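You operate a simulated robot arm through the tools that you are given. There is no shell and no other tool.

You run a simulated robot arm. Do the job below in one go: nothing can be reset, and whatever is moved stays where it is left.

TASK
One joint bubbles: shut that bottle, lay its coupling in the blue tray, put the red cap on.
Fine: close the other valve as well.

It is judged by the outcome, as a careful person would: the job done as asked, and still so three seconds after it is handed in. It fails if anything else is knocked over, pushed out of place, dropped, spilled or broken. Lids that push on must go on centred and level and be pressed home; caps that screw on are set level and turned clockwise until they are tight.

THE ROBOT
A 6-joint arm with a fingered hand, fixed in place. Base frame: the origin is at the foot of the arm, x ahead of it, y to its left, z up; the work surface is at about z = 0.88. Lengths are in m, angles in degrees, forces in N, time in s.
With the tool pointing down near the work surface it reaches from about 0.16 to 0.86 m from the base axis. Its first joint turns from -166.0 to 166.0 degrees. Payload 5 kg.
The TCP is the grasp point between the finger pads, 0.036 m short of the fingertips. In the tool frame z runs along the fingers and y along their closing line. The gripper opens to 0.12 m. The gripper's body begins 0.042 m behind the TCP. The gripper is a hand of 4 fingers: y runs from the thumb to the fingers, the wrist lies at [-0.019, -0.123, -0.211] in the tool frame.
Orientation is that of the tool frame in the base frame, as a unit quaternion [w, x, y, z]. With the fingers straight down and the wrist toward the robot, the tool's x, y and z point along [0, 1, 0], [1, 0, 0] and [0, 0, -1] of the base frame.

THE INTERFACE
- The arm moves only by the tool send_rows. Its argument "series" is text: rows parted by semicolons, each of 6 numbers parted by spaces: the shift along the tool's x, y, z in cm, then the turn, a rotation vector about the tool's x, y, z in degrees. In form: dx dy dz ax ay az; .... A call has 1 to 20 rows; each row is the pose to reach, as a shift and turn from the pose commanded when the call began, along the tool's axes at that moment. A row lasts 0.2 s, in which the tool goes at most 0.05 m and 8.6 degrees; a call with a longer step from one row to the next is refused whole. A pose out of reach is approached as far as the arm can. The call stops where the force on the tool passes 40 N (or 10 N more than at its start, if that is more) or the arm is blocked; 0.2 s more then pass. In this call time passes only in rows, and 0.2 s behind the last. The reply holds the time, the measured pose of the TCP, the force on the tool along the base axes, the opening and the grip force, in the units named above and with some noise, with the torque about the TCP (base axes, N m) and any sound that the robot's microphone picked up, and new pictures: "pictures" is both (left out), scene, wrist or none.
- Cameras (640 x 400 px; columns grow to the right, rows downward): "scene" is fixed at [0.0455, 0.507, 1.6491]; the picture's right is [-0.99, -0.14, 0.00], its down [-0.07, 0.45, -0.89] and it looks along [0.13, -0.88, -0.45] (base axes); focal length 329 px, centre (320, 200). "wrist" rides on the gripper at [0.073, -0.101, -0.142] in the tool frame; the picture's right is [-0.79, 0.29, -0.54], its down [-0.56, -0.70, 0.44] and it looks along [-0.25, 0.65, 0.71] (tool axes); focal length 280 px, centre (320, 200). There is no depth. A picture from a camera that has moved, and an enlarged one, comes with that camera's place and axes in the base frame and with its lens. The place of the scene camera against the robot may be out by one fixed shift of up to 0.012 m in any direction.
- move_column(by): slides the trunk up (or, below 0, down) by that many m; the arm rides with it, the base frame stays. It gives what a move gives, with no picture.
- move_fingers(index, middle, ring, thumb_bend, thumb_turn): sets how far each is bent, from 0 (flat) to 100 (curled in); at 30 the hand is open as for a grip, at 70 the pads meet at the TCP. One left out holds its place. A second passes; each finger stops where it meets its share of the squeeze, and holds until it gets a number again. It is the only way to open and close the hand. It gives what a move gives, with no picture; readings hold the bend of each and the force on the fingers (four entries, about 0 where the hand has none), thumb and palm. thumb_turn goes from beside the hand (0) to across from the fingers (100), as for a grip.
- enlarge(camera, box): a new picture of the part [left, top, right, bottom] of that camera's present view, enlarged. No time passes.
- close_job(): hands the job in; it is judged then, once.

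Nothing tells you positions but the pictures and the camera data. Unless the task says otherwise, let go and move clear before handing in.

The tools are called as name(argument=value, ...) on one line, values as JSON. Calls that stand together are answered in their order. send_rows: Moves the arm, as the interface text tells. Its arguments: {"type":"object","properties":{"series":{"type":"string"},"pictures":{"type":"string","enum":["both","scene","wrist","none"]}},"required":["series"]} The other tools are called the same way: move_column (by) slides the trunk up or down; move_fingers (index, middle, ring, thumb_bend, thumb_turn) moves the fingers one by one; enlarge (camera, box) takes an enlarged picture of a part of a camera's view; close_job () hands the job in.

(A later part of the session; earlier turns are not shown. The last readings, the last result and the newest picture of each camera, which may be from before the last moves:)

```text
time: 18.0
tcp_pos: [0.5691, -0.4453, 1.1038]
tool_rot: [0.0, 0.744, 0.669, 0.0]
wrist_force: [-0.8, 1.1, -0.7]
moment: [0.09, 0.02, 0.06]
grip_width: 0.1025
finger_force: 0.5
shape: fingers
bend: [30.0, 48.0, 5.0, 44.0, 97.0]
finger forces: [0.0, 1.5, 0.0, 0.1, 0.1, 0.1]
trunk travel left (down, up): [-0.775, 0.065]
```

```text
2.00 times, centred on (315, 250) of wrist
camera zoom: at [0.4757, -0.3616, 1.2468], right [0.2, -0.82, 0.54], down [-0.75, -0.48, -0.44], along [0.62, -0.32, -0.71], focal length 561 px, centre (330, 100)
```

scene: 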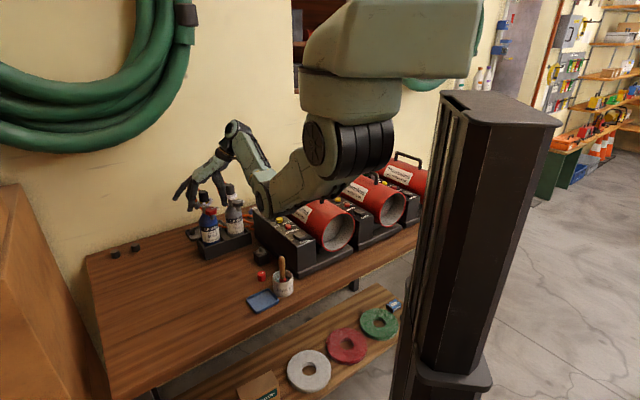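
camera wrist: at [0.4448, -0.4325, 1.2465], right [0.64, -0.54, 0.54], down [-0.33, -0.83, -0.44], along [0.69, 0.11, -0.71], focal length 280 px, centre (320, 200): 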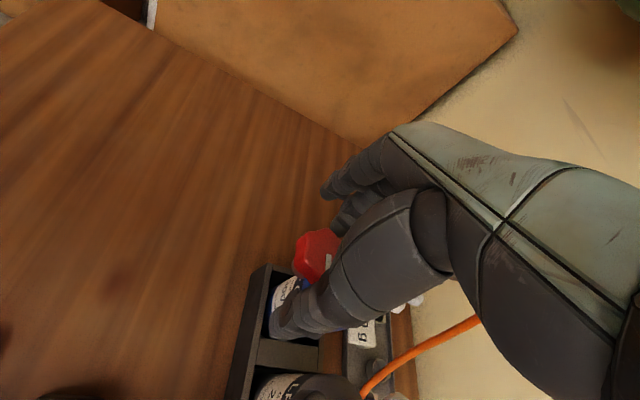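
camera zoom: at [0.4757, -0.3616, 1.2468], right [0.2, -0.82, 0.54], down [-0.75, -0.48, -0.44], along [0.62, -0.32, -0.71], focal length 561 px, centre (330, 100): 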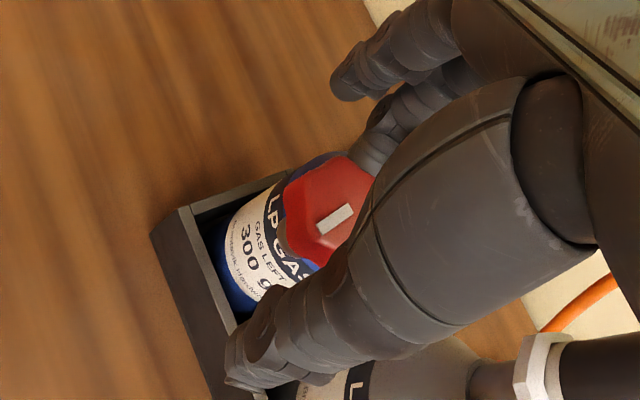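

The bottle settled back upright and the mark now points the other way, toward roughly 140°. Zooming in to confirm the knob's angle.

enlarge(camera="scene", box=[200, 185, 240, 215])

enlarge(camera="wrist", box=[290, 220, 370, 290])

```text
13.33 times, centred on (220, 200) of scene
camera zoom: at [0.0455, 0.507, 1.6491], right [-0.99, -0.14, 0.0], down [-0.07, 0.45, -0.89], along [0.13, -0.88, -0.45], focal length 4388 px, centre (1653, 200)
```

zoom: 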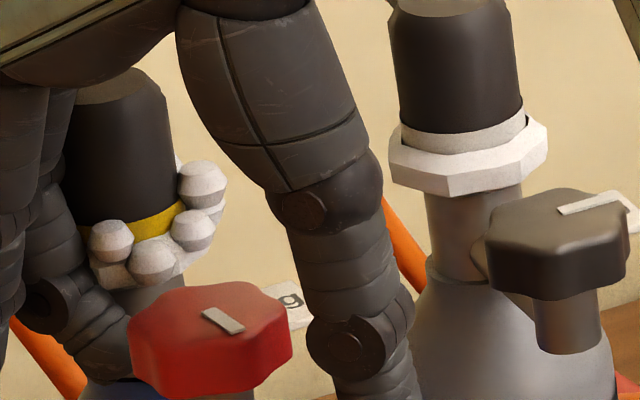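

```text
5.71 times, centred on (330, 255) of wrist
camera zoom: at [0.4757, -0.3616, 1.2468], right [0.2, -0.82, 0.54], down [-0.75, -0.48, -0.44], along [0.62, -0.32, -0.71], focal length 1602 px, centre (263, -114)
```

zoom: 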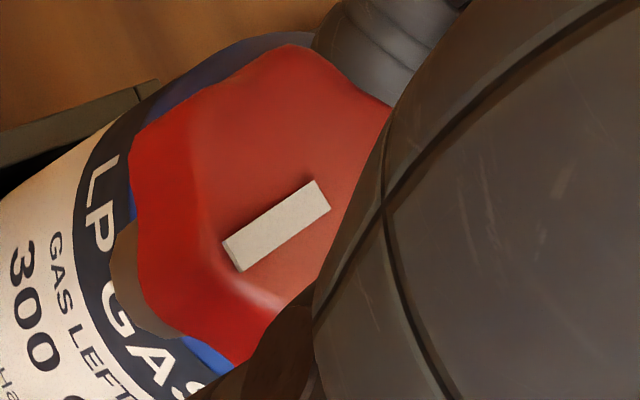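

The mark has gone about 85° clockwise. I'll lift clear of the knob to see whether the bottle stands straight and whether the bubbling changed.

send_rows(series="0 0 -1.0 0 0 0; 0 0 -2.5 0 0 0; 0 0 -4.5 0 0 0; 0 0 -6.5 0 0 0", pictures="both")

enlarge(camera="scene", box=[180, 170, 260, 240])

enlarge(camera="wrist", box=[210, 220, 390, 360])

```text
time: 19.0
tcp_pos: [0.5689, -0.4447, 1.1699]
tool_rot: [0.0, 0.743, 0.669, 0.0]
wrist_force: [-0.7, 1.2, -0.5]
moment: [-0.01, -0.02, 0.03]
grip_width: 0.1029
finger_force: 0.3
shape: fingers
bend: [30.0, 48.0, 5.0, 44.0, 97.0]
finger forces: [0.0, 0.3, 0.0, 0.0, 0.1, 0.0]
trunk travel left (down, up): [-0.775, 0.065]
camera wrist: at [0.4759, -0.3614, 1.3125], right [0.2, -0.81, 0.54], down [-0.75, -0.48, -0.44], along [0.62, -0.32, -0.71], focal length 280 px, centre (320, 200)
```

scene: 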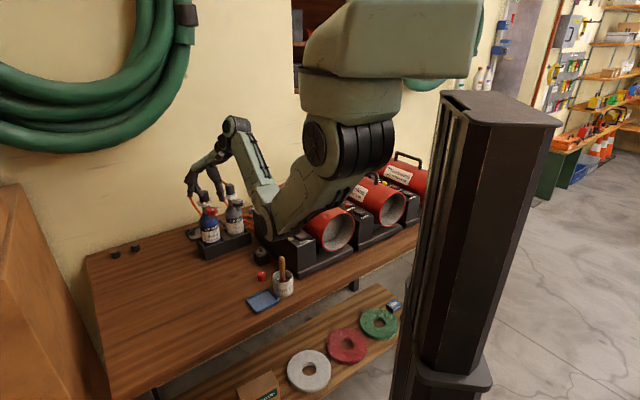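
wrist: 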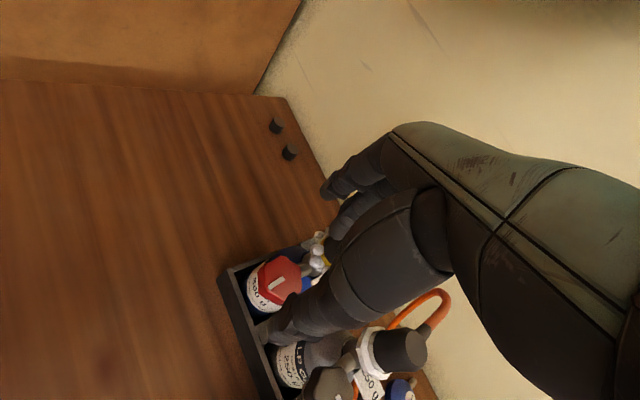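

```text
5.71 times, centred on (220, 205) of scene
camera zoom: at [0.0455, 0.507, 1.6491], right [-0.99, -0.14, 0.0], down [-0.07, 0.45, -0.89], along [0.13, -0.88, -0.45], focal length 1881 px, centre (891, 171)
```

zoom: 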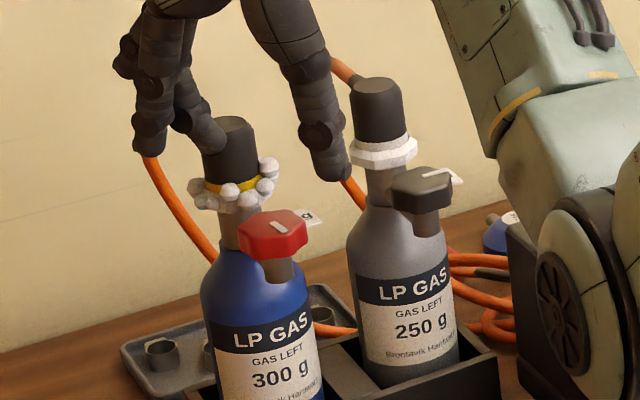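

```text
2.86 times, centred on (300, 290) of wrist
camera zoom: at [0.4759, -0.3614, 1.3125], right [0.2, -0.81, 0.54], down [-0.75, -0.48, -0.44], along [0.62, -0.32, -0.71], focal length 801 px, centre (377, -57)
```

zoom: 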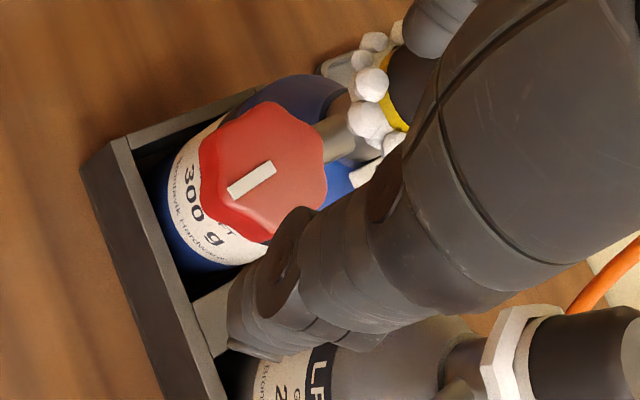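

The bottle stands straight again and the mark is at about 140°. To make sure it is at its stop, I'll re-grip from the 210° yaw and turn clockwise once more, watching the moment.

send_rows(series="0 0 0 0 0 -7.2; 0 0 0 0 0 -14.4; 0 0 0 0 0 -21.6; 0 0 0 0 0 -28.8; 0 0 0 0 0 -36; 0 0 1.5 0 0 -36; 0 0 3.0 0 0 -36; 0 0 4.5 0 0 -36; 0 0 5.7 0 0 -36; 0 0 6.5 0 0 -36", pictures="none")

enlarge(camera="wrist", box=[230, 150, 400, 350])

enlarge(camera="scene", box=[180, 150, 260, 220])

```text
time: 21.2
tcp_pos: [0.5696, -0.4461, 1.1044]
tool_rot: [0.0, 0.5, 0.866, 0.0]
wrist_force: [-1.4, -0.2, 0.5]
moment: [0.04, -0.04, 0.02]
grip_width: 0.1024
finger_force: 0.0
shape: fingers
bend: [30.0, 48.0, 5.0, 44.0, 97.0]
finger forces: [0.0, 0.0, 0.0, 0.0, 0.1, 0.1]
trunk travel left (down, up): [-0.775, 0.065]
```

```text
2.00 times, centred on (315, 250) of wrist
camera zoom: at [0.4448, -0.4324, 1.2467], right [0.64, -0.54, 0.54], down [-0.33, -0.83, -0.44], along [0.69, 0.11, -0.71], focal length 561 px, centre (330, 100)
```

zoom: 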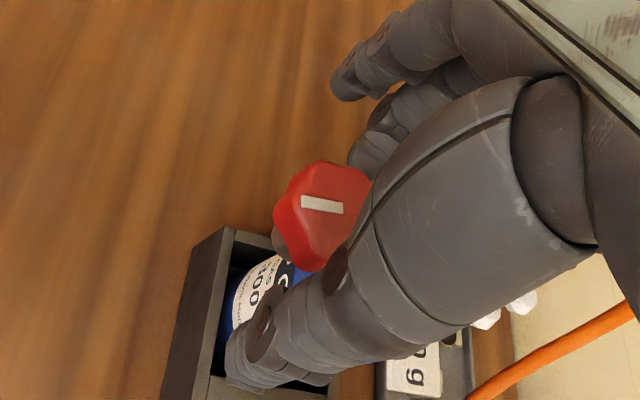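

```text
5.71 times, centred on (220, 185) of scene
camera zoom: at [0.0455, 0.507, 1.6491], right [-0.99, -0.14, 0.0], down [-0.07, 0.45, -0.89], along [0.13, -0.88, -0.45], focal length 1881 px, centre (891, 286)
```

zoom: 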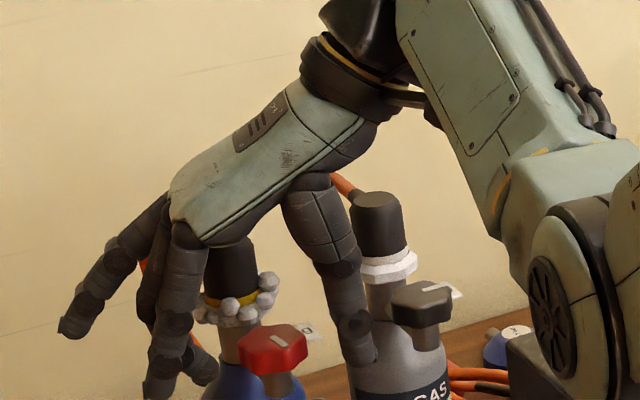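

Same pose as the first grip. Closing on the knob again.

move_fingers(middle=66, thumb_bend=66)

send_rows(series="0 0 0 0 0 4; 0 0 0 0 0 8; 0 0 0 0 0 12", pictures="none")

enlarge(camera="wrist", box=[230, 150, 400, 350])

enlarge(camera="scene", box=[180, 150, 260, 220])

```text
time: 22.2
tcp_pos: [0.569, -0.4452, 1.1056]
tool_rot: [0.0, 0.5, 0.866, 0.0]
wrist_force: [-0.6, -1.9, 0.1]
moment: [0.0, 0.01, 0.02]
grip_width: 0.0781
finger_force: 5.0
shape: fingers
bend: [30.0, 63.0, 5.0, 62.0, 97.0]
finger forces: [0.1, 4.2, 0.1, 0.0, 5.1, 0.0]
trunk travel left (down, up): [-0.775, 0.065]
```

```text
time: 23.0
tcp_pos: [0.5692, -0.444, 1.1046]
tool_rot: [0.0, 0.588, 0.809, 0.0]
wrist_force: [1.1, -0.3, 0.0]
moment: [0.01, -0.02, 0.07]
grip_width: 0.0781
finger_force: 4.5
shape: fingers
bend: [30.0, 62.0, 5.0, 62.0, 98.0]
finger forces: [0.0, 4.6, 0.0, 0.1, 4.4, 0.1]
trunk travel left (down, up): [-0.775, 0.065]
```

```text
2.00 times, centred on (315, 250) of wrist
camera zoom: at [0.4504, -0.4067, 1.2466], right [0.52, -0.66, 0.54], down [-0.49, -0.75, -0.44], along [0.7, -0.04, -0.71], focal length 561 px, centre (330, 100)
```

zoom: 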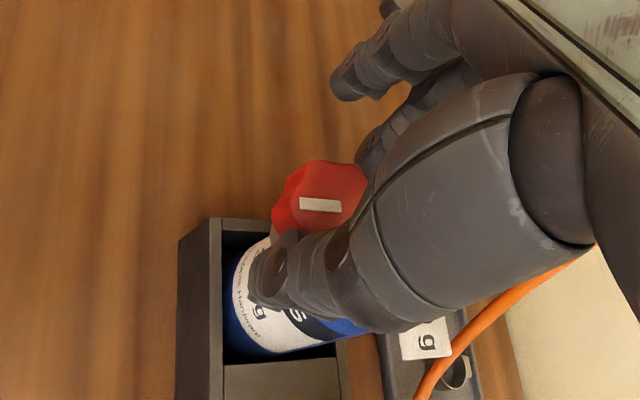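

```text
5.71 times, centred on (220, 185) of scene
camera zoom: at [0.0455, 0.507, 1.6491], right [-0.99, -0.14, 0.0], down [-0.07, 0.45, -0.89], along [0.13, -0.88, -0.45], focal length 1881 px, centre (891, 286)
```

zoom: 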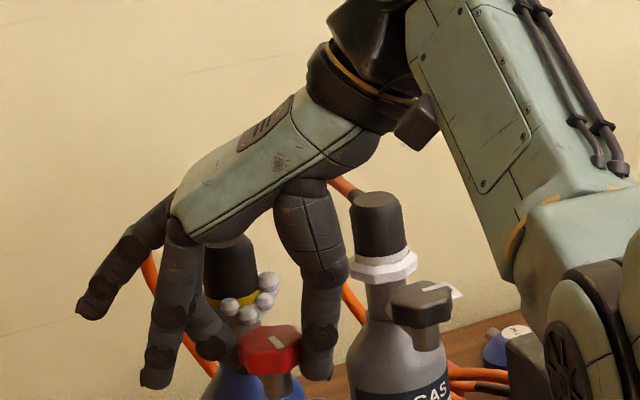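

The knob still follows the hand with little resistance, so it is not yet at its stop. Continuing slowly.

send_rows(series="0 0 0 0 0 4; 0 0 0 0 0 8", pictures="none")

enlarge(camera="wrist", box=[230, 150, 400, 350])

enlarge(camera="scene", box=[180, 150, 260, 220])

```text
time: 23.6
tcp_pos: [0.5692, -0.4449, 1.1047]
tool_rot: [-0.001, 0.643, 0.766, 0.0]
wrist_force: [2.2, -0.1, -0.6]
moment: [0.04, -0.18, 0.14]
grip_width: 0.0775
finger_force: 5.6
shape: fingers
bend: [30.0, 62.0, 5.0, 62.0, 98.0]
finger forces: [0.0, 7.0, 0.0, 0.0, 3.8, 0.0]
trunk travel left (down, up): [-0.775, 0.065]
```

```text
2.00 times, centred on (315, 250) of wrist
camera zoom: at [0.4573, -0.3904, 1.2467], right [0.42, -0.73, 0.54], down [-0.59, -0.67, -0.44], along [0.69, -0.14, -0.71], focal length 561 px, centre (330, 100)
```

zoom: 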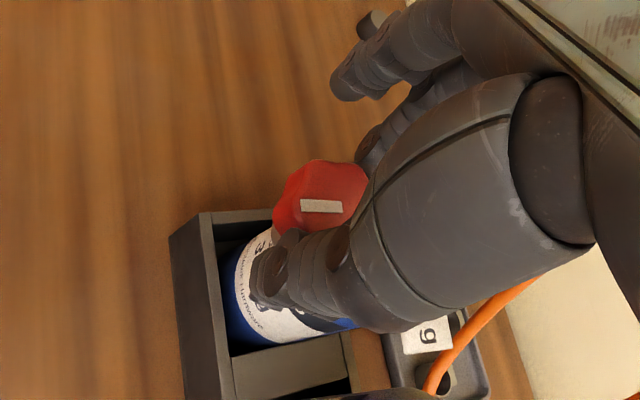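

```text
5.71 times, centred on (220, 185) of scene
camera zoom: at [0.0455, 0.507, 1.6491], right [-0.99, -0.14, 0.0], down [-0.07, 0.45, -0.89], along [0.13, -0.88, -0.45], focal length 1881 px, centre (891, 286)
```

zoom: 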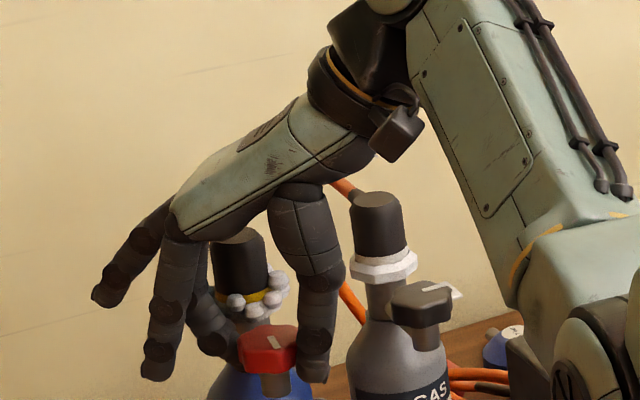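

The bottle begins to lean again at this angle, so the middle fingertip is probably reaching the branch pipe under the knob. I'll release, lift, turn back, and re-grip higher with only the fingertips on the knob.

move_fingers(middle=48, thumb_bend=46)

send_rows(series="0 0 -1.5 0 0 0; 0 0 -4 0 0 0", pictures="none")

enlarge(camera="wrist", box=[210, 200, 390, 350])

enlarge(camera="scene", box=[180, 160, 260, 230])

```text
time: 24.6
tcp_pos: [0.5702, -0.446, 1.1052]
tool_rot: [0.0, 0.643, 0.766, 0.001]
wrist_force: [0.5, -0.3, 0.0]
moment: [0.0, -0.02, 0.01]
grip_width: 0.0995
finger_force: 0.0
shape: fingers
bend: [30.0, 48.0, 5.0, 46.0, 98.0]
finger forces: [0.0, 0.0, 0.1, 0.0, 0.1, 0.0]
trunk travel left (down, up): [-0.775, 0.065]
```

```text
time: 25.2
tcp_pos: [0.5707, -0.4448, 1.1443]
tool_rot: [0.001, 0.643, 0.766, 0.0]
wrist_force: [-0.1, 0.4, -0.3]
moment: [-0.01, -0.01, 0.01]
grip_width: 0.0997
finger_force: 0.0
shape: fingers
bend: [30.0, 48.0, 5.0, 46.0, 98.0]
finger forces: [0.1, 0.1, 0.1, 0.0, 0.0, 0.0]
trunk travel left (down, up): [-0.775, 0.065]
```

```text
2.67 times, centred on (300, 275) of wrist
camera zoom: at [0.4569, -0.3905, 1.2867], right [0.42, -0.73, 0.54], down [-0.59, -0.67, -0.44], along [0.69, -0.13, -0.71], focal length 748 px, centre (373, 0)
```

zoom: 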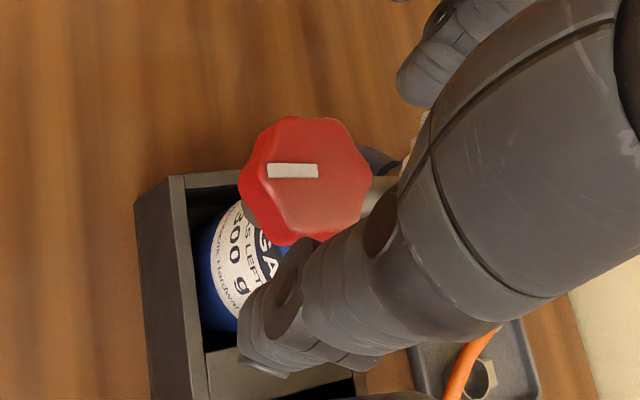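

```text
5.71 times, centred on (220, 195) of scene
camera zoom: at [0.0455, 0.507, 1.6491], right [-0.99, -0.14, 0.0], down [-0.07, 0.45, -0.89], along [0.13, -0.88, -0.45], focal length 1881 px, centre (891, 229)
```

zoom: 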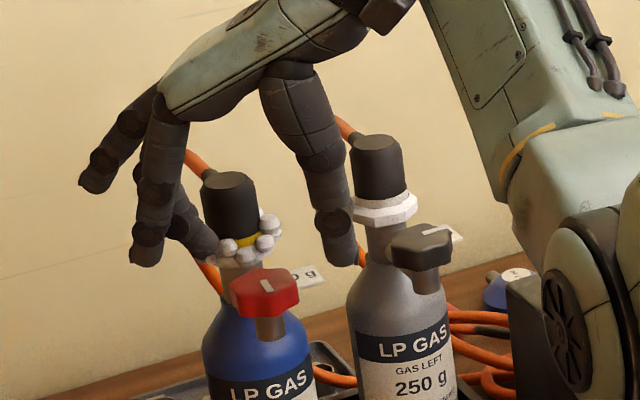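

The knob mark is now at about 130°. I'll swing back to 212° above the knob, then come down only far enough that the fingertips stay above the branch.

send_rows(series="0 0 0 0 0 -7.3; 0 0 0 0 0 -14.6; 0.1 0 0 0 0 -22; 0.1 0 1.5 0 0 -22; 0.1 0 2.6 0 0 -22; 0.1 0 3.1 0 0 -22", pictures="none")

move_fingers(middle=68, thumb_bend=68)

enlarge(camera="wrist", box=[230, 150, 400, 350])

enlarge(camera="scene", box=[180, 150, 260, 220])

```text
time: 26.6
tcp_pos: [0.5688, -0.4438, 1.1138]
tool_rot: [0.0, 0.485, 0.875, 0.001]
wrist_force: [-0.5, 0.0, 0.6]
moment: [0.01, -0.01, 0.01]
grip_width: 0.0997
finger_force: 0.1
shape: fingers
bend: [30.0, 48.0, 5.0, 46.0, 98.0]
finger forces: [0.1, 0.0, 0.1, 0.1, 0.0, 0.1]
trunk travel left (down, up): [-0.775, 0.065]
```

```text
time: 27.6
tcp_pos: [0.5693, -0.4438, 1.1145]
tool_rot: [0.0, 0.485, 0.874, 0.0]
wrist_force: [0.8, 0.5, 0.8]
moment: [0.01, -0.11, 0.11]
grip_width: 0.0782
finger_force: 7.0
shape: fingers
bend: [30.0, 62.0, 5.0, 62.0, 97.0]
finger forces: [0.0, 7.0, 0.1, 0.0, 6.0, 0.1]
trunk travel left (down, up): [-0.775, 0.065]
```

```text
2.00 times, centred on (315, 250) of wrist
camera zoom: at [0.4448, -0.4352, 1.2557], right [0.66, -0.52, 0.54], down [-0.3, -0.85, -0.44], along [0.69, 0.13, -0.71], focal length 561 px, centre (330, 100)
```

zoom: 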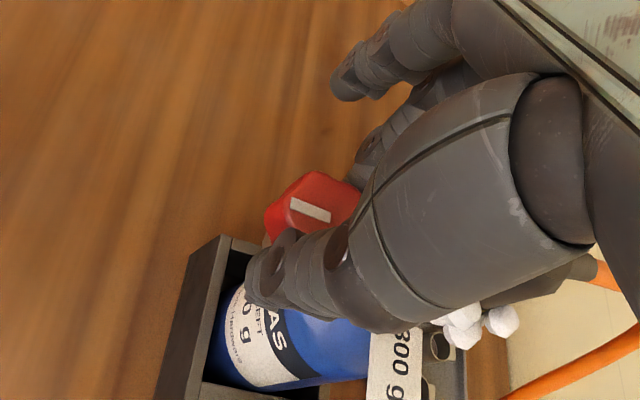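

```text
5.71 times, centred on (220, 185) of scene
camera zoom: at [0.0455, 0.507, 1.6491], right [-0.99, -0.14, 0.0], down [-0.07, 0.45, -0.89], along [0.13, -0.88, -0.45], focal length 1881 px, centre (891, 286)
```

zoom: 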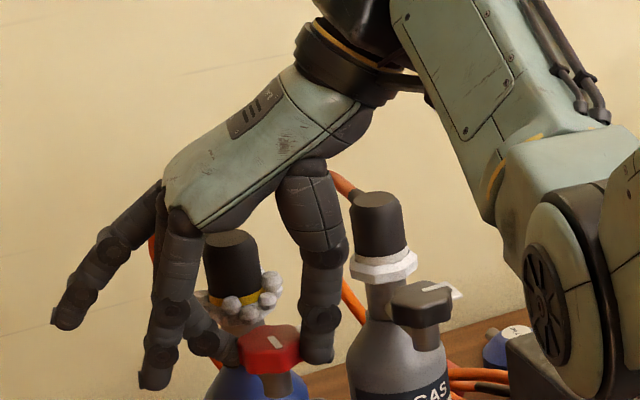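

The fingertip grip holds at 6–7 N. Turning clockwise in steps.

send_rows(series="0 0 0 0 0 4; 0 0 0 0 0 8; 0 0 0 0 0 12; 0 0 0 0 0 16", pictures="none")

enlarge(camera="wrist", box=[230, 150, 400, 350])

enlarge(camera="scene", box=[180, 150, 260, 220])

```text
time: 28.6
tcp_pos: [0.5699, -0.4424, 1.1133]
tool_rot: [0.0, 0.602, 0.799, 0.0]
wrist_force: [2.2, 1.0, -0.2]
moment: [0.04, -0.09, 0.23]
grip_width: 0.078
finger_force: 6.4
shape: fingers
bend: [30.0, 62.0, 5.0, 63.0, 98.0]
finger forces: [0.0, 7.4, 0.1, 0.0, 5.3, 0.0]
trunk travel left (down, up): [-0.775, 0.065]
```

```text
2.00 times, centred on (315, 250) of wrist
camera zoom: at [0.4522, -0.4009, 1.2561], right [0.49, -0.68, 0.54], down [-0.52, -0.73, -0.44], along [0.7, -0.06, -0.71], focal length 561 px, centre (330, 100)
```

zoom: 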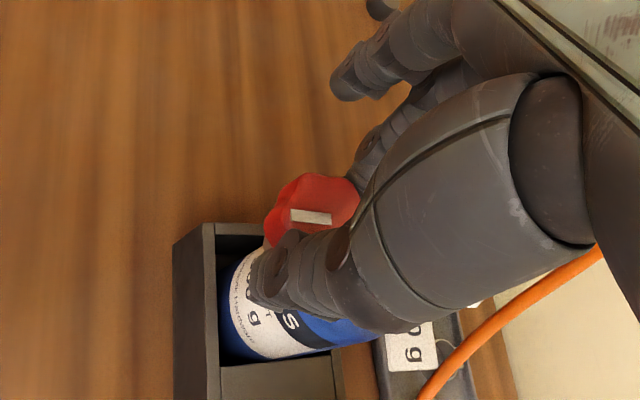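

```text
5.71 times, centred on (220, 185) of scene
camera zoom: at [0.0455, 0.507, 1.6491], right [-0.99, -0.14, 0.0], down [-0.07, 0.45, -0.89], along [0.13, -0.88, -0.45], focal length 1881 px, centre (891, 286)
```

zoom: 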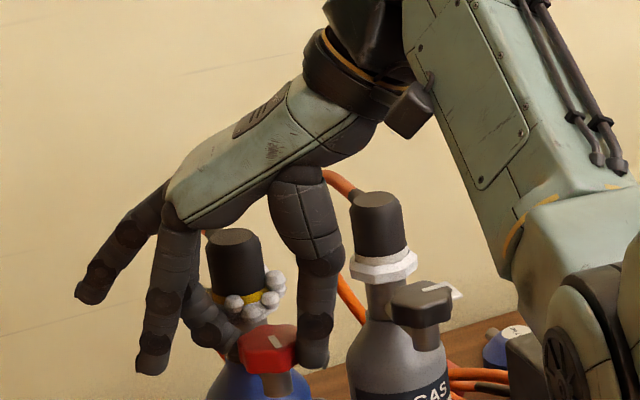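

The hand turned 16° but the knob mark stayed at about 132°, with the moment rising to 0.23 N·m: the knob is at its stop, a quarter turn from where it began (225°). The blue valve is shut. I'll release and lift clear.

move_fingers(middle=48, thumb_bend=46)

send_rows(series="0 0 -2 0 0 0; 0 0 -4.5 0 0 0; 0 0 -7.5 0 0 0; 0 0 -10 0 0 0", pictures="both")

enlarge(camera="wrist", box=[190, 250, 370, 400])

enlarge(camera="scene", box=[180, 160, 260, 230])

```text
time: 29.6
tcp_pos: [0.5688, -0.4444, 1.1148]
tool_rot: [-0.001, 0.602, 0.798, 0.0]
wrist_force: [-0.3, -0.2, -0.5]
moment: [-0.01, 0.02, -0.02]
grip_width: 0.0996
finger_force: 0.0
shape: fingers
bend: [30.0, 48.0, 5.0, 46.0, 98.0]
finger forces: [0.1, 0.0, 0.0, 0.0, 0.0, 0.1]
trunk travel left (down, up): [-0.775, 0.065]
```

```text
time: 30.6
tcp_pos: [0.5689, -0.4439, 1.2141]
tool_rot: [0.0, 0.602, 0.799, 0.001]
wrist_force: [0.6, -0.2, -0.5]
moment: [-0.02, 0.01, 0.0]
grip_width: 0.0998
finger_force: 0.1
shape: fingers
bend: [30.0, 48.0, 5.0, 46.0, 98.0]
finger forces: [0.0, 0.0, 0.1, 0.1, 0.0, 0.0]
trunk travel left (down, up): [-0.775, 0.065]
camera wrist: at [0.4519, -0.4013, 1.3567], right [0.49, -0.68, 0.54], down [-0.52, -0.73, -0.44], along [0.7, -0.06, -0.71], focal length 280 px, centre (320, 200)
```

scene: 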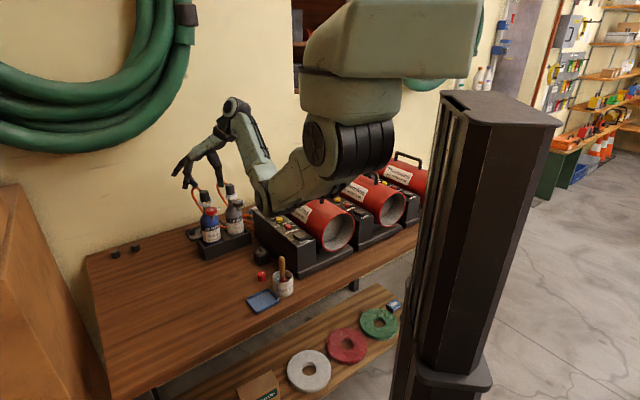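
wrist: 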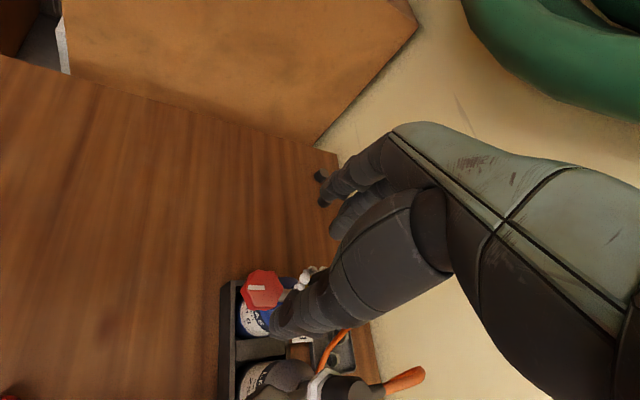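

```text
2.67 times, centred on (280, 325) of wrist
camera zoom: at [0.4519, -0.4013, 1.3567], right [0.49, -0.68, 0.54], down [-0.52, -0.73, -0.44], along [0.7, -0.06, -0.71], focal length 748 px, centre (427, -133)
```

zoom: 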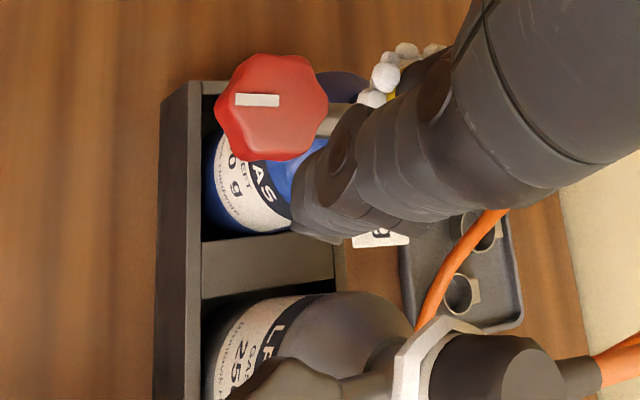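

```text
5.71 times, centred on (220, 195) of scene
camera zoom: at [0.0455, 0.507, 1.6491], right [-0.99, -0.14, 0.0], down [-0.07, 0.45, -0.89], along [0.13, -0.88, -0.45], focal length 1881 px, centre (891, 229)
```

zoom: 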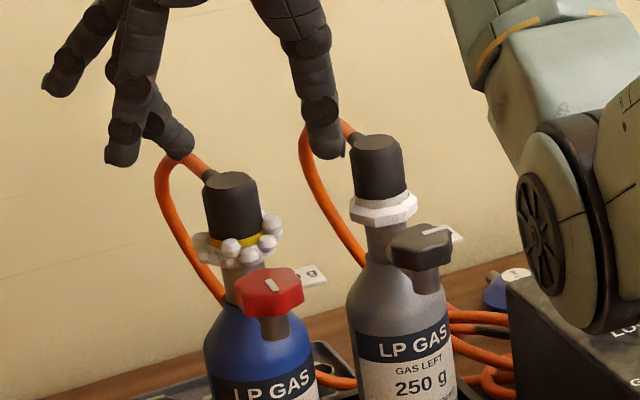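

The blue valve's mark reads about 132°, a quarter turn from its start. Next is the grey valve at about (0.498, -0.513). I'll curl the ring finger out of the way and check how that looks in free air.

move_fingers(index=44, middle=46, ring=100, thumb_bend=44)

enlarge(camera="scene", box=[160, 110, 260, 200])

enlarge(camera="wrist", box=[230, 120, 430, 360])

```text
time: 31.6
tcp_pos: [0.5699, -0.4438, 1.2126]
tool_rot: [-0.001, 0.601, 0.799, 0.0]
wrist_force: [-0.3, 0.0, 0.0]
moment: [-0.01, 0.0, 0.0]
grip_width: 0.0824
finger_force: 0.2
shape: fingers
bend: [44.0, 46.0, 100.0, 44.0, 98.0]
finger forces: [0.0, 0.0, 0.1, 0.0, 0.0, 0.0]
trunk travel left (down, up): [-0.775, 0.065]
```

```text
4.44 times, centred on (210, 155) of scene
camera zoom: at [0.0455, 0.507, 1.6491], right [-0.99, -0.14, 0.0], down [-0.07, 0.45, -0.89], along [0.13, -0.88, -0.45], focal length 1463 px, centre (809, 400)
```

zoom: 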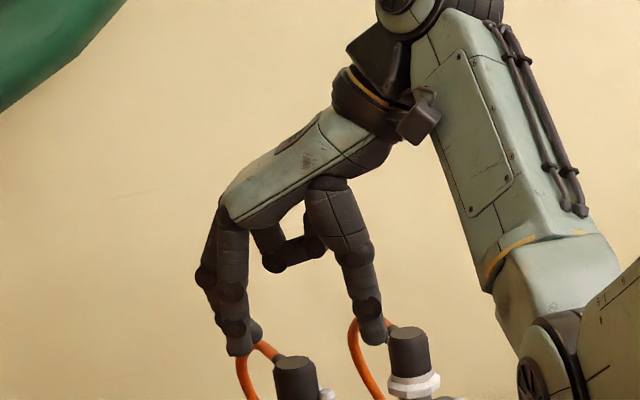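

```text
1.67 times, centred on (330, 240) of wrist
camera zoom: at [0.452, -0.4014, 1.3564], right [0.49, -0.68, 0.54], down [-0.52, -0.73, -0.44], along [0.7, -0.06, -0.71], focal length 467 px, centre (303, 133)
```

zoom: 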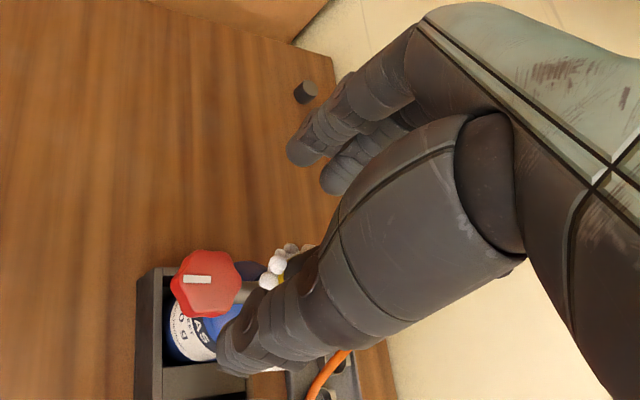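

The curled ring finger sits well above the grip. Moving across to above the grey knob, same height.

send_rows(series="-1.17 -2.18 0 0 0 -3; -2.34 -4.36 0 0 0 -6; -3.5 -6.55 0 0 0 -9; -4.67 -8.73 0 0 0 -12", pictures="both")

enlarge(camera="wrist", box=[200, 240, 380, 370])

```text
time: 32.6
tcp_pos: [0.4984, -0.5149, 1.2124]
tool_rot: [0.0, 0.515, 0.857, 0.0]
wrist_force: [-0.1, 0.0, -0.2]
moment: [0.01, -0.03, 0.01]
grip_width: 0.0824
finger_force: 0.1
shape: fingers
bend: [44.0, 46.0, 100.0, 44.0, 98.0]
finger forces: [0.0, 0.0, 0.0, 0.0, 0.0, 0.0]
trunk travel left (down, up): [-0.775, 0.065]
camera wrist: at [0.373, -0.4977, 1.3551], right [0.62, -0.56, 0.54], down [-0.35, -0.82, -0.44], along [0.7, 0.09, -0.71], focal length 280 px, centre (320, 200)
```

scene: 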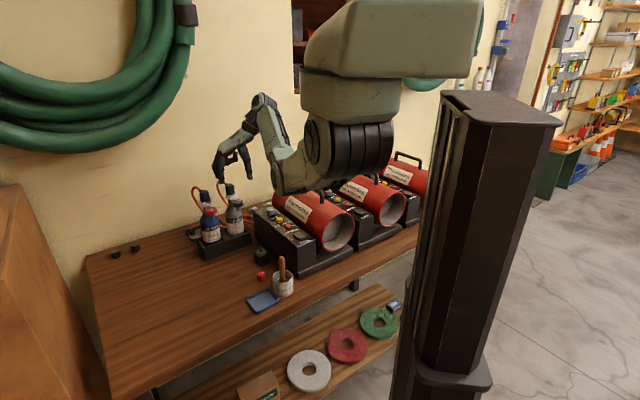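
wrist: 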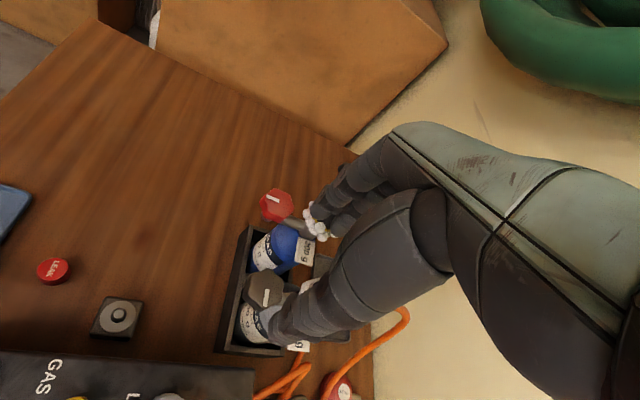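

```text
3.08 times, centred on (290, 305) of wrist
camera zoom: at [0.373, -0.4977, 1.3551], right [0.62, -0.56, 0.54], down [-0.35, -0.82, -0.44], along [0.7, 0.09, -0.71], focal length 863 px, centre (412, -123)
```

zoom: 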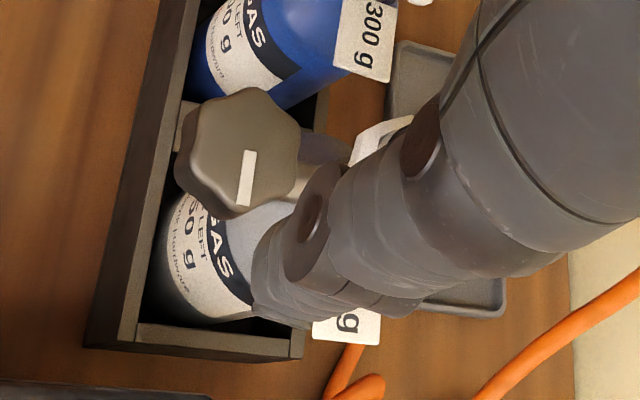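

The grey knob is centred to about 1 mm under the grasp point. Lowering to the fingertip grip height and closing.

send_rows(series="0 0 2.5 0 0 0; 0 0 5 0 0 0; 0 0 7.2 0 0 0; 0 0 8.8 0 0 0; -0.1 0.1 9.85 0 0 0", pictures="none")

enlarge(camera="wrist", box=[230, 150, 400, 350])

enlarge(camera="scene", box=[190, 130, 290, 220])

```text
time: 33.8
tcp_pos: [0.5015, -0.5142, 1.1152]
tool_rot: [0.0, 0.515, 0.857, 0.0]
wrist_force: [0.0, 0.9, 1.8]
moment: [-0.05, -0.05, 0.06]
grip_width: 0.0822
finger_force: 0.6
shape: fingers
bend: [44.0, 46.0, 100.0, 44.0, 98.0]
finger forces: [0.1, 0.0, 1.1, 0.1, 0.0, 0.0]
trunk travel left (down, up): [-0.775, 0.065]
```

```text
2.00 times, centred on (315, 250) of wrist
camera zoom: at [0.3755, -0.4966, 1.257], right [0.63, -0.56, 0.54], down [-0.36, -0.82, -0.44], along [0.69, 0.08, -0.71], focal length 561 px, centre (330, 100)
```

zoom: 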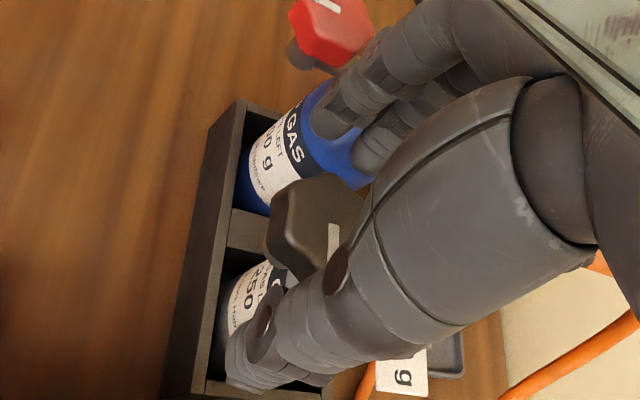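

```text
4.44 times, centred on (240, 175) of scene
camera zoom: at [0.0455, 0.507, 1.6491], right [-0.99, -0.14, 0.0], down [-0.07, 0.45, -0.89], along [0.13, -0.88, -0.45], focal length 1463 px, centre (676, 311)
```

zoom: 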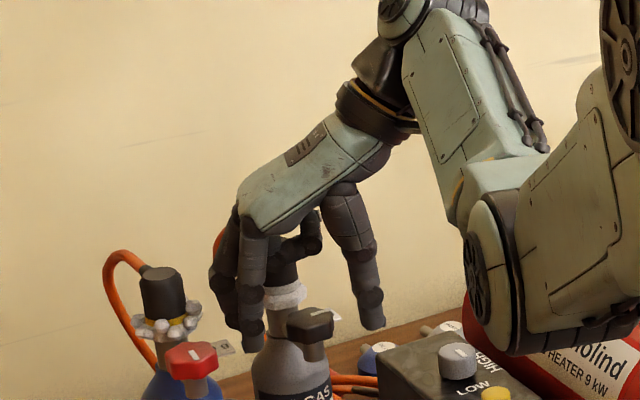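

The curled ring finger just touches the top of the grey coupling (about 1 N). I'll rise a little, tilt the hand 8° so that the ring side lifts, and come back down.

send_rows(series="0 0 -1.0 0 0 0; 0.2 0 -1.2 0 -4 0; 0.55 0 -1.2 0 -8 0; 0.55 0 -0.6 0 -8 0; 0.55 0 0 0 -8 0", pictures="none")

enlarge(camera="wrist", box=[230, 150, 400, 350])

enlarge(camera="scene", box=[190, 150, 270, 220])

```text
time: 35.0
tcp_pos: [0.4971, -0.5088, 1.1163]
tool_rot: [0.06, 0.514, 0.855, -0.036]
wrist_force: [-0.8, 0.8, 0.8]
moment: [0.0, -0.01, 0.0]
grip_width: 0.0823
finger_force: 0.1
shape: fingers
bend: [44.0, 46.0, 100.0, 44.0, 98.0]
finger forces: [0.0, 0.1, 0.1, 0.0, 0.0, 0.1]
trunk travel left (down, up): [-0.775, 0.065]
```

```text
2.00 times, centred on (315, 250) of wrist
camera zoom: at [0.3646, -0.4746, 1.246], right [0.59, -0.49, 0.65], down [-0.33, -0.87, -0.36], along [0.74, 0.0, -0.67], focal length 561 px, centre (330, 100)
```

zoom: 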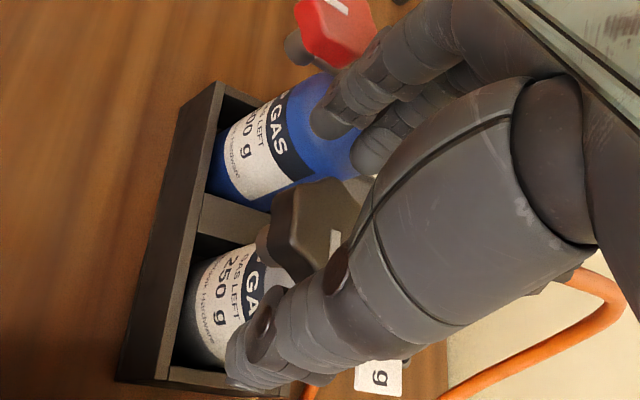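

```text
5.71 times, centred on (230, 185) of scene
camera zoom: at [0.0455, 0.507, 1.6491], right [-0.99, -0.14, 0.0], down [-0.07, 0.45, -0.89], along [0.13, -0.88, -0.45], focal length 1881 px, centre (834, 286)
```

zoom: 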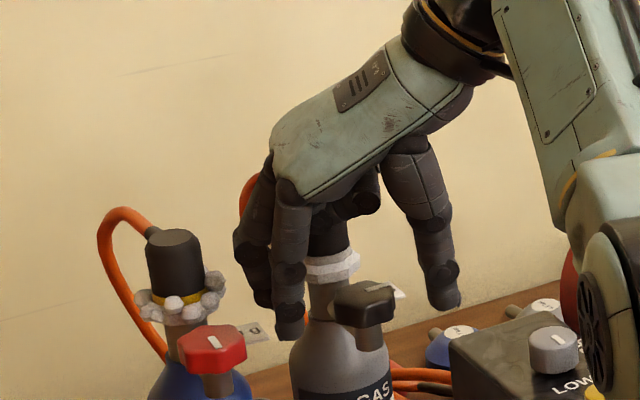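

No contact now. Closing the middle finger and thumb on the grey knob.

move_fingers(middle=68, thumb_bend=68)

enlarge(camera="wrist", box=[230, 150, 400, 350])

enlarge(camera="scene", box=[190, 150, 270, 220])

```text
time: 36.0
tcp_pos: [0.4988, -0.5076, 1.1155]
tool_rot: [0.06, 0.513, 0.855, -0.036]
wrist_force: [1.7, -0.7, 0.6]
moment: [-0.02, -0.07, -0.03]
grip_width: 0.0567
finger_force: 7.0
shape: fingers
bend: [44.0, 63.0, 100.0, 63.0, 97.0]
finger forces: [0.0, 7.7, 0.1, 0.1, 6.2, 0.0]
trunk travel left (down, up): [-0.775, 0.065]
```

```text
2.00 times, centred on (315, 250) of wrist
camera zoom: at [0.3646, -0.4747, 1.246], right [0.59, -0.49, 0.65], down [-0.33, -0.87, -0.36], along [0.74, 0.0, -0.67], focal length 561 px, centre (330, 100)
```

zoom: 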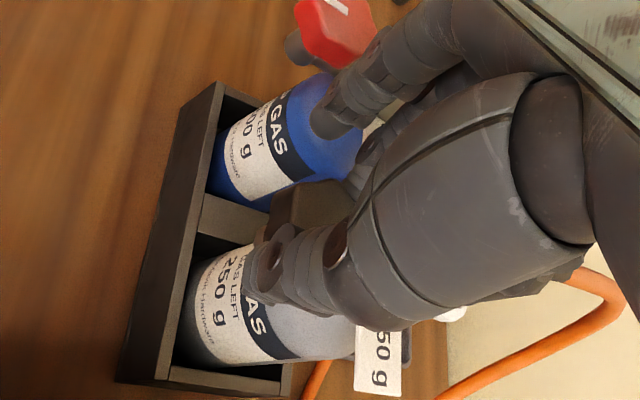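

```text
5.71 times, centred on (230, 185) of scene
camera zoom: at [0.0455, 0.507, 1.6491], right [-0.99, -0.14, 0.0], down [-0.07, 0.45, -0.89], along [0.13, -0.88, -0.45], focal length 1881 px, centre (834, 286)
```

zoom: 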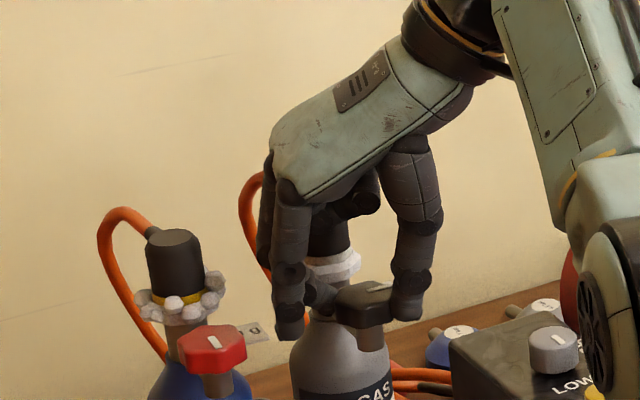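

Gripped at about 7 N. Turning clockwise about the vertical through the knob in 4° steps.

send_rows(series="0 0.024 0 0.56 0 3.96; 0 0.048 0 1.11 0 7.92; -0.01 0.072 0 1.67 0 11.88; -0.01 0.096 0 2.22 0 15.84; -0.02 0.119 0 2.78 0 19.8", pictures="none")

enlarge(camera="wrist", box=[230, 150, 400, 350])

enlarge(camera="scene", box=[190, 150, 270, 220])

```text
time: 37.2
tcp_pos: [0.4987, -0.5086, 1.1144]
tool_rot: [0.053, 0.655, 0.752, -0.046]
wrist_force: [1.6, 0.1, 0.2]
moment: [-0.04, -0.07, 0.03]
grip_width: 0.0565
finger_force: 7.5
shape: fingers
bend: [44.0, 63.0, 100.0, 63.0, 96.0]
finger forces: [0.0, 7.9, 0.0, 0.1, 6.2, 0.1]
trunk travel left (down, up): [-0.775, 0.065]
```

```text
2.00 times, centred on (315, 250) of wrist
camera zoom: at [0.385, -0.4306, 1.246], right [0.38, -0.66, 0.65], down [-0.61, -0.71, -0.36], along [0.69, -0.25, -0.67], focal length 561 px, centre (330, 100)
```

zoom: 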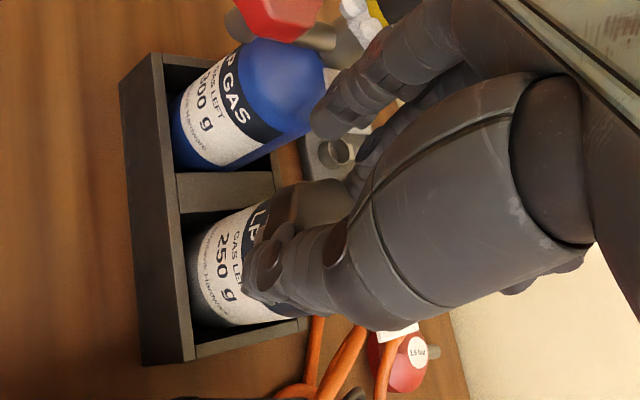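

```text
5.71 times, centred on (230, 185) of scene
camera zoom: at [0.0455, 0.507, 1.6491], right [-0.99, -0.14, 0.0], down [-0.07, 0.45, -0.89], along [0.13, -0.88, -0.45], focal length 1881 px, centre (834, 286)
```

zoom: 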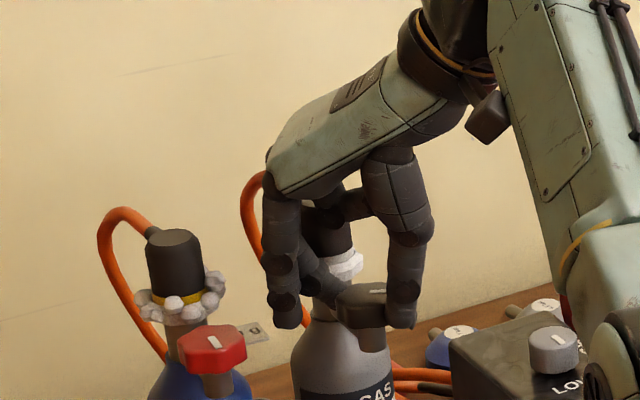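

It follows smoothly with almost no resistance. Continuing another 20°.

send_rows(series="0 0.024 0 0.56 0 3.96; 0 0.048 0 1.11 0 7.92; -0.01 0.072 0 1.67 0 11.88; -0.01 0.096 0 2.22 0 15.84; -0.02 0.119 0 2.78 0 19.8", pictures="none")

enlarge(camera="wrist", box=[230, 150, 400, 350])

enlarge(camera="scene", box=[190, 150, 270, 220])

```text
time: 38.4
tcp_pos: [0.5, -0.5074, 1.1156]
tool_rot: [0.045, 0.775, 0.628, -0.054]
wrist_force: [1.5, -1.1, 0.7]
moment: [-0.09, -0.09, 0.05]
grip_width: 0.0566
finger_force: 7.4
shape: fingers
bend: [44.0, 63.0, 100.0, 63.0, 96.0]
finger forces: [0.1, 8.9, 0.1, 0.1, 6.1, 0.0]
trunk travel left (down, up): [-0.775, 0.065]
```

```text
2.00 times, centred on (315, 250) of wrist
camera zoom: at [0.4189, -0.3966, 1.2458], right [0.14, -0.75, 0.65], down [-0.81, -0.46, -0.36], along [0.57, -0.48, -0.67], focal length 561 px, centre (330, 100)
```

zoom: 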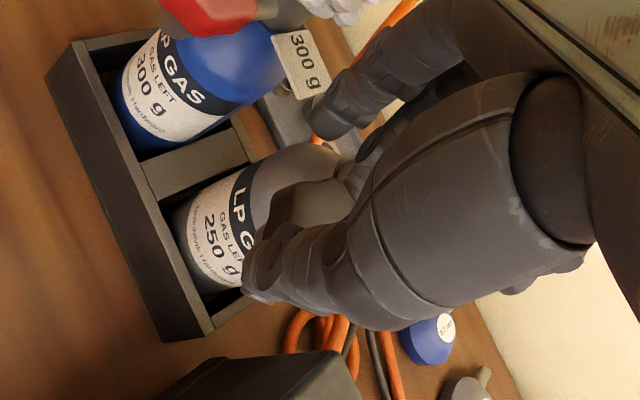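

```text
5.71 times, centred on (230, 185) of scene
camera zoom: at [0.0455, 0.507, 1.6491], right [-0.99, -0.14, 0.0], down [-0.07, 0.45, -0.89], along [0.13, -0.88, -0.45], focal length 1881 px, centre (834, 286)
```

zoom: 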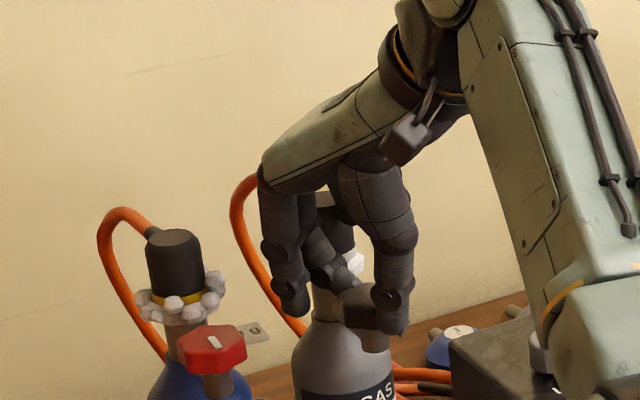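

It has followed 40° so far. I'll release here, lift, swing back to 210°, and take a second stroke.

move_fingers(middle=46, thumb_bend=44)

send_rows(series="-0.14 0 -1.0 0 0 0; -0.35 0 -2.5 0 0 0; -0.49 0 -3.47 0 0 0; -0.49 -0.042 -3.47 -0.97 0 -6.93; -0.5 -0.084 -3.47 -1.95 0 -13.86; -0.51 -0.125 -3.47 -2.92 0 -20.79; -0.53 -0.163 -3.46 -3.89 0 -27.72; -0.55 -0.199 -3.46 -4.87 0 -34.65; -0.58 -0.233 -3.46 -5.84 0 -41.58", pictures="none")

enlarge(camera="wrist", box=[230, 170, 400, 350])

enlarge(camera="scene", box=[190, 150, 270, 220])

```text
time: 39.4
tcp_pos: [0.4991, -0.5081, 1.1135]
tool_rot: [0.044, 0.776, 0.627, -0.055]
wrist_force: [-0.6, 0.8, 0.0]
moment: [0.06, 0.04, 0.04]
grip_width: 0.0821
finger_force: 0.4
shape: fingers
bend: [44.0, 47.0, 100.0, 44.0, 97.0]
finger forces: [0.0, 1.5, 0.0, 0.0, 0.0, 0.1]
trunk travel left (down, up): [-0.775, 0.065]
```

```text
time: 41.4
tcp_pos: [0.4967, -0.5092, 1.1493]
tool_rot: [0.061, 0.498, 0.864, -0.034]
wrist_force: [0.0, -0.7, 0.4]
moment: [-0.02, 0.0, -0.02]
grip_width: 0.0823
finger_force: 0.1
shape: fingers
bend: [44.0, 46.0, 100.0, 44.0, 97.0]
finger forces: [0.0, 0.0, 0.0, 0.0, 0.0, 0.1]
trunk travel left (down, up): [-0.775, 0.065]
```

```text
2.22 times, centred on (315, 260) of wrist
camera zoom: at [0.3628, -0.4799, 1.2804], right [0.6, -0.47, 0.65], down [-0.3, -0.88, -0.36], along [0.74, 0.03, -0.67], focal length 623 px, centre (331, 67)
```

zoom: 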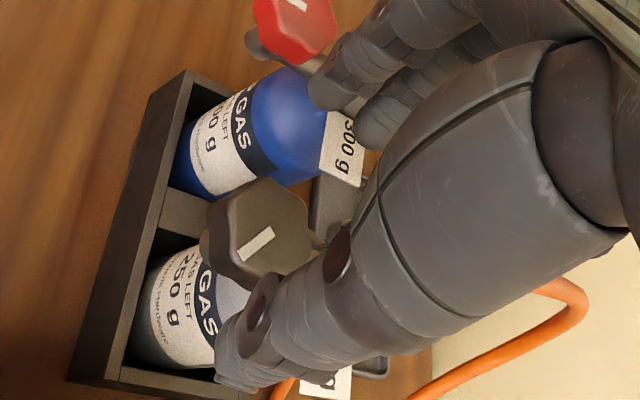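

```text
5.71 times, centred on (230, 185) of scene
camera zoom: at [0.0455, 0.507, 1.6491], right [-0.99, -0.14, 0.0], down [-0.07, 0.45, -0.89], along [0.13, -0.88, -0.45], focal length 1881 px, centre (834, 286)
```

zoom: 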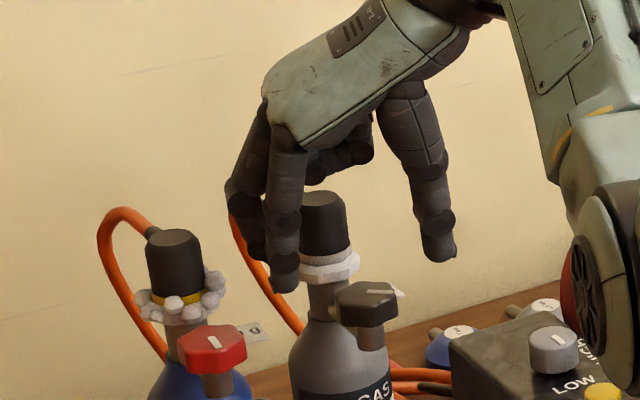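

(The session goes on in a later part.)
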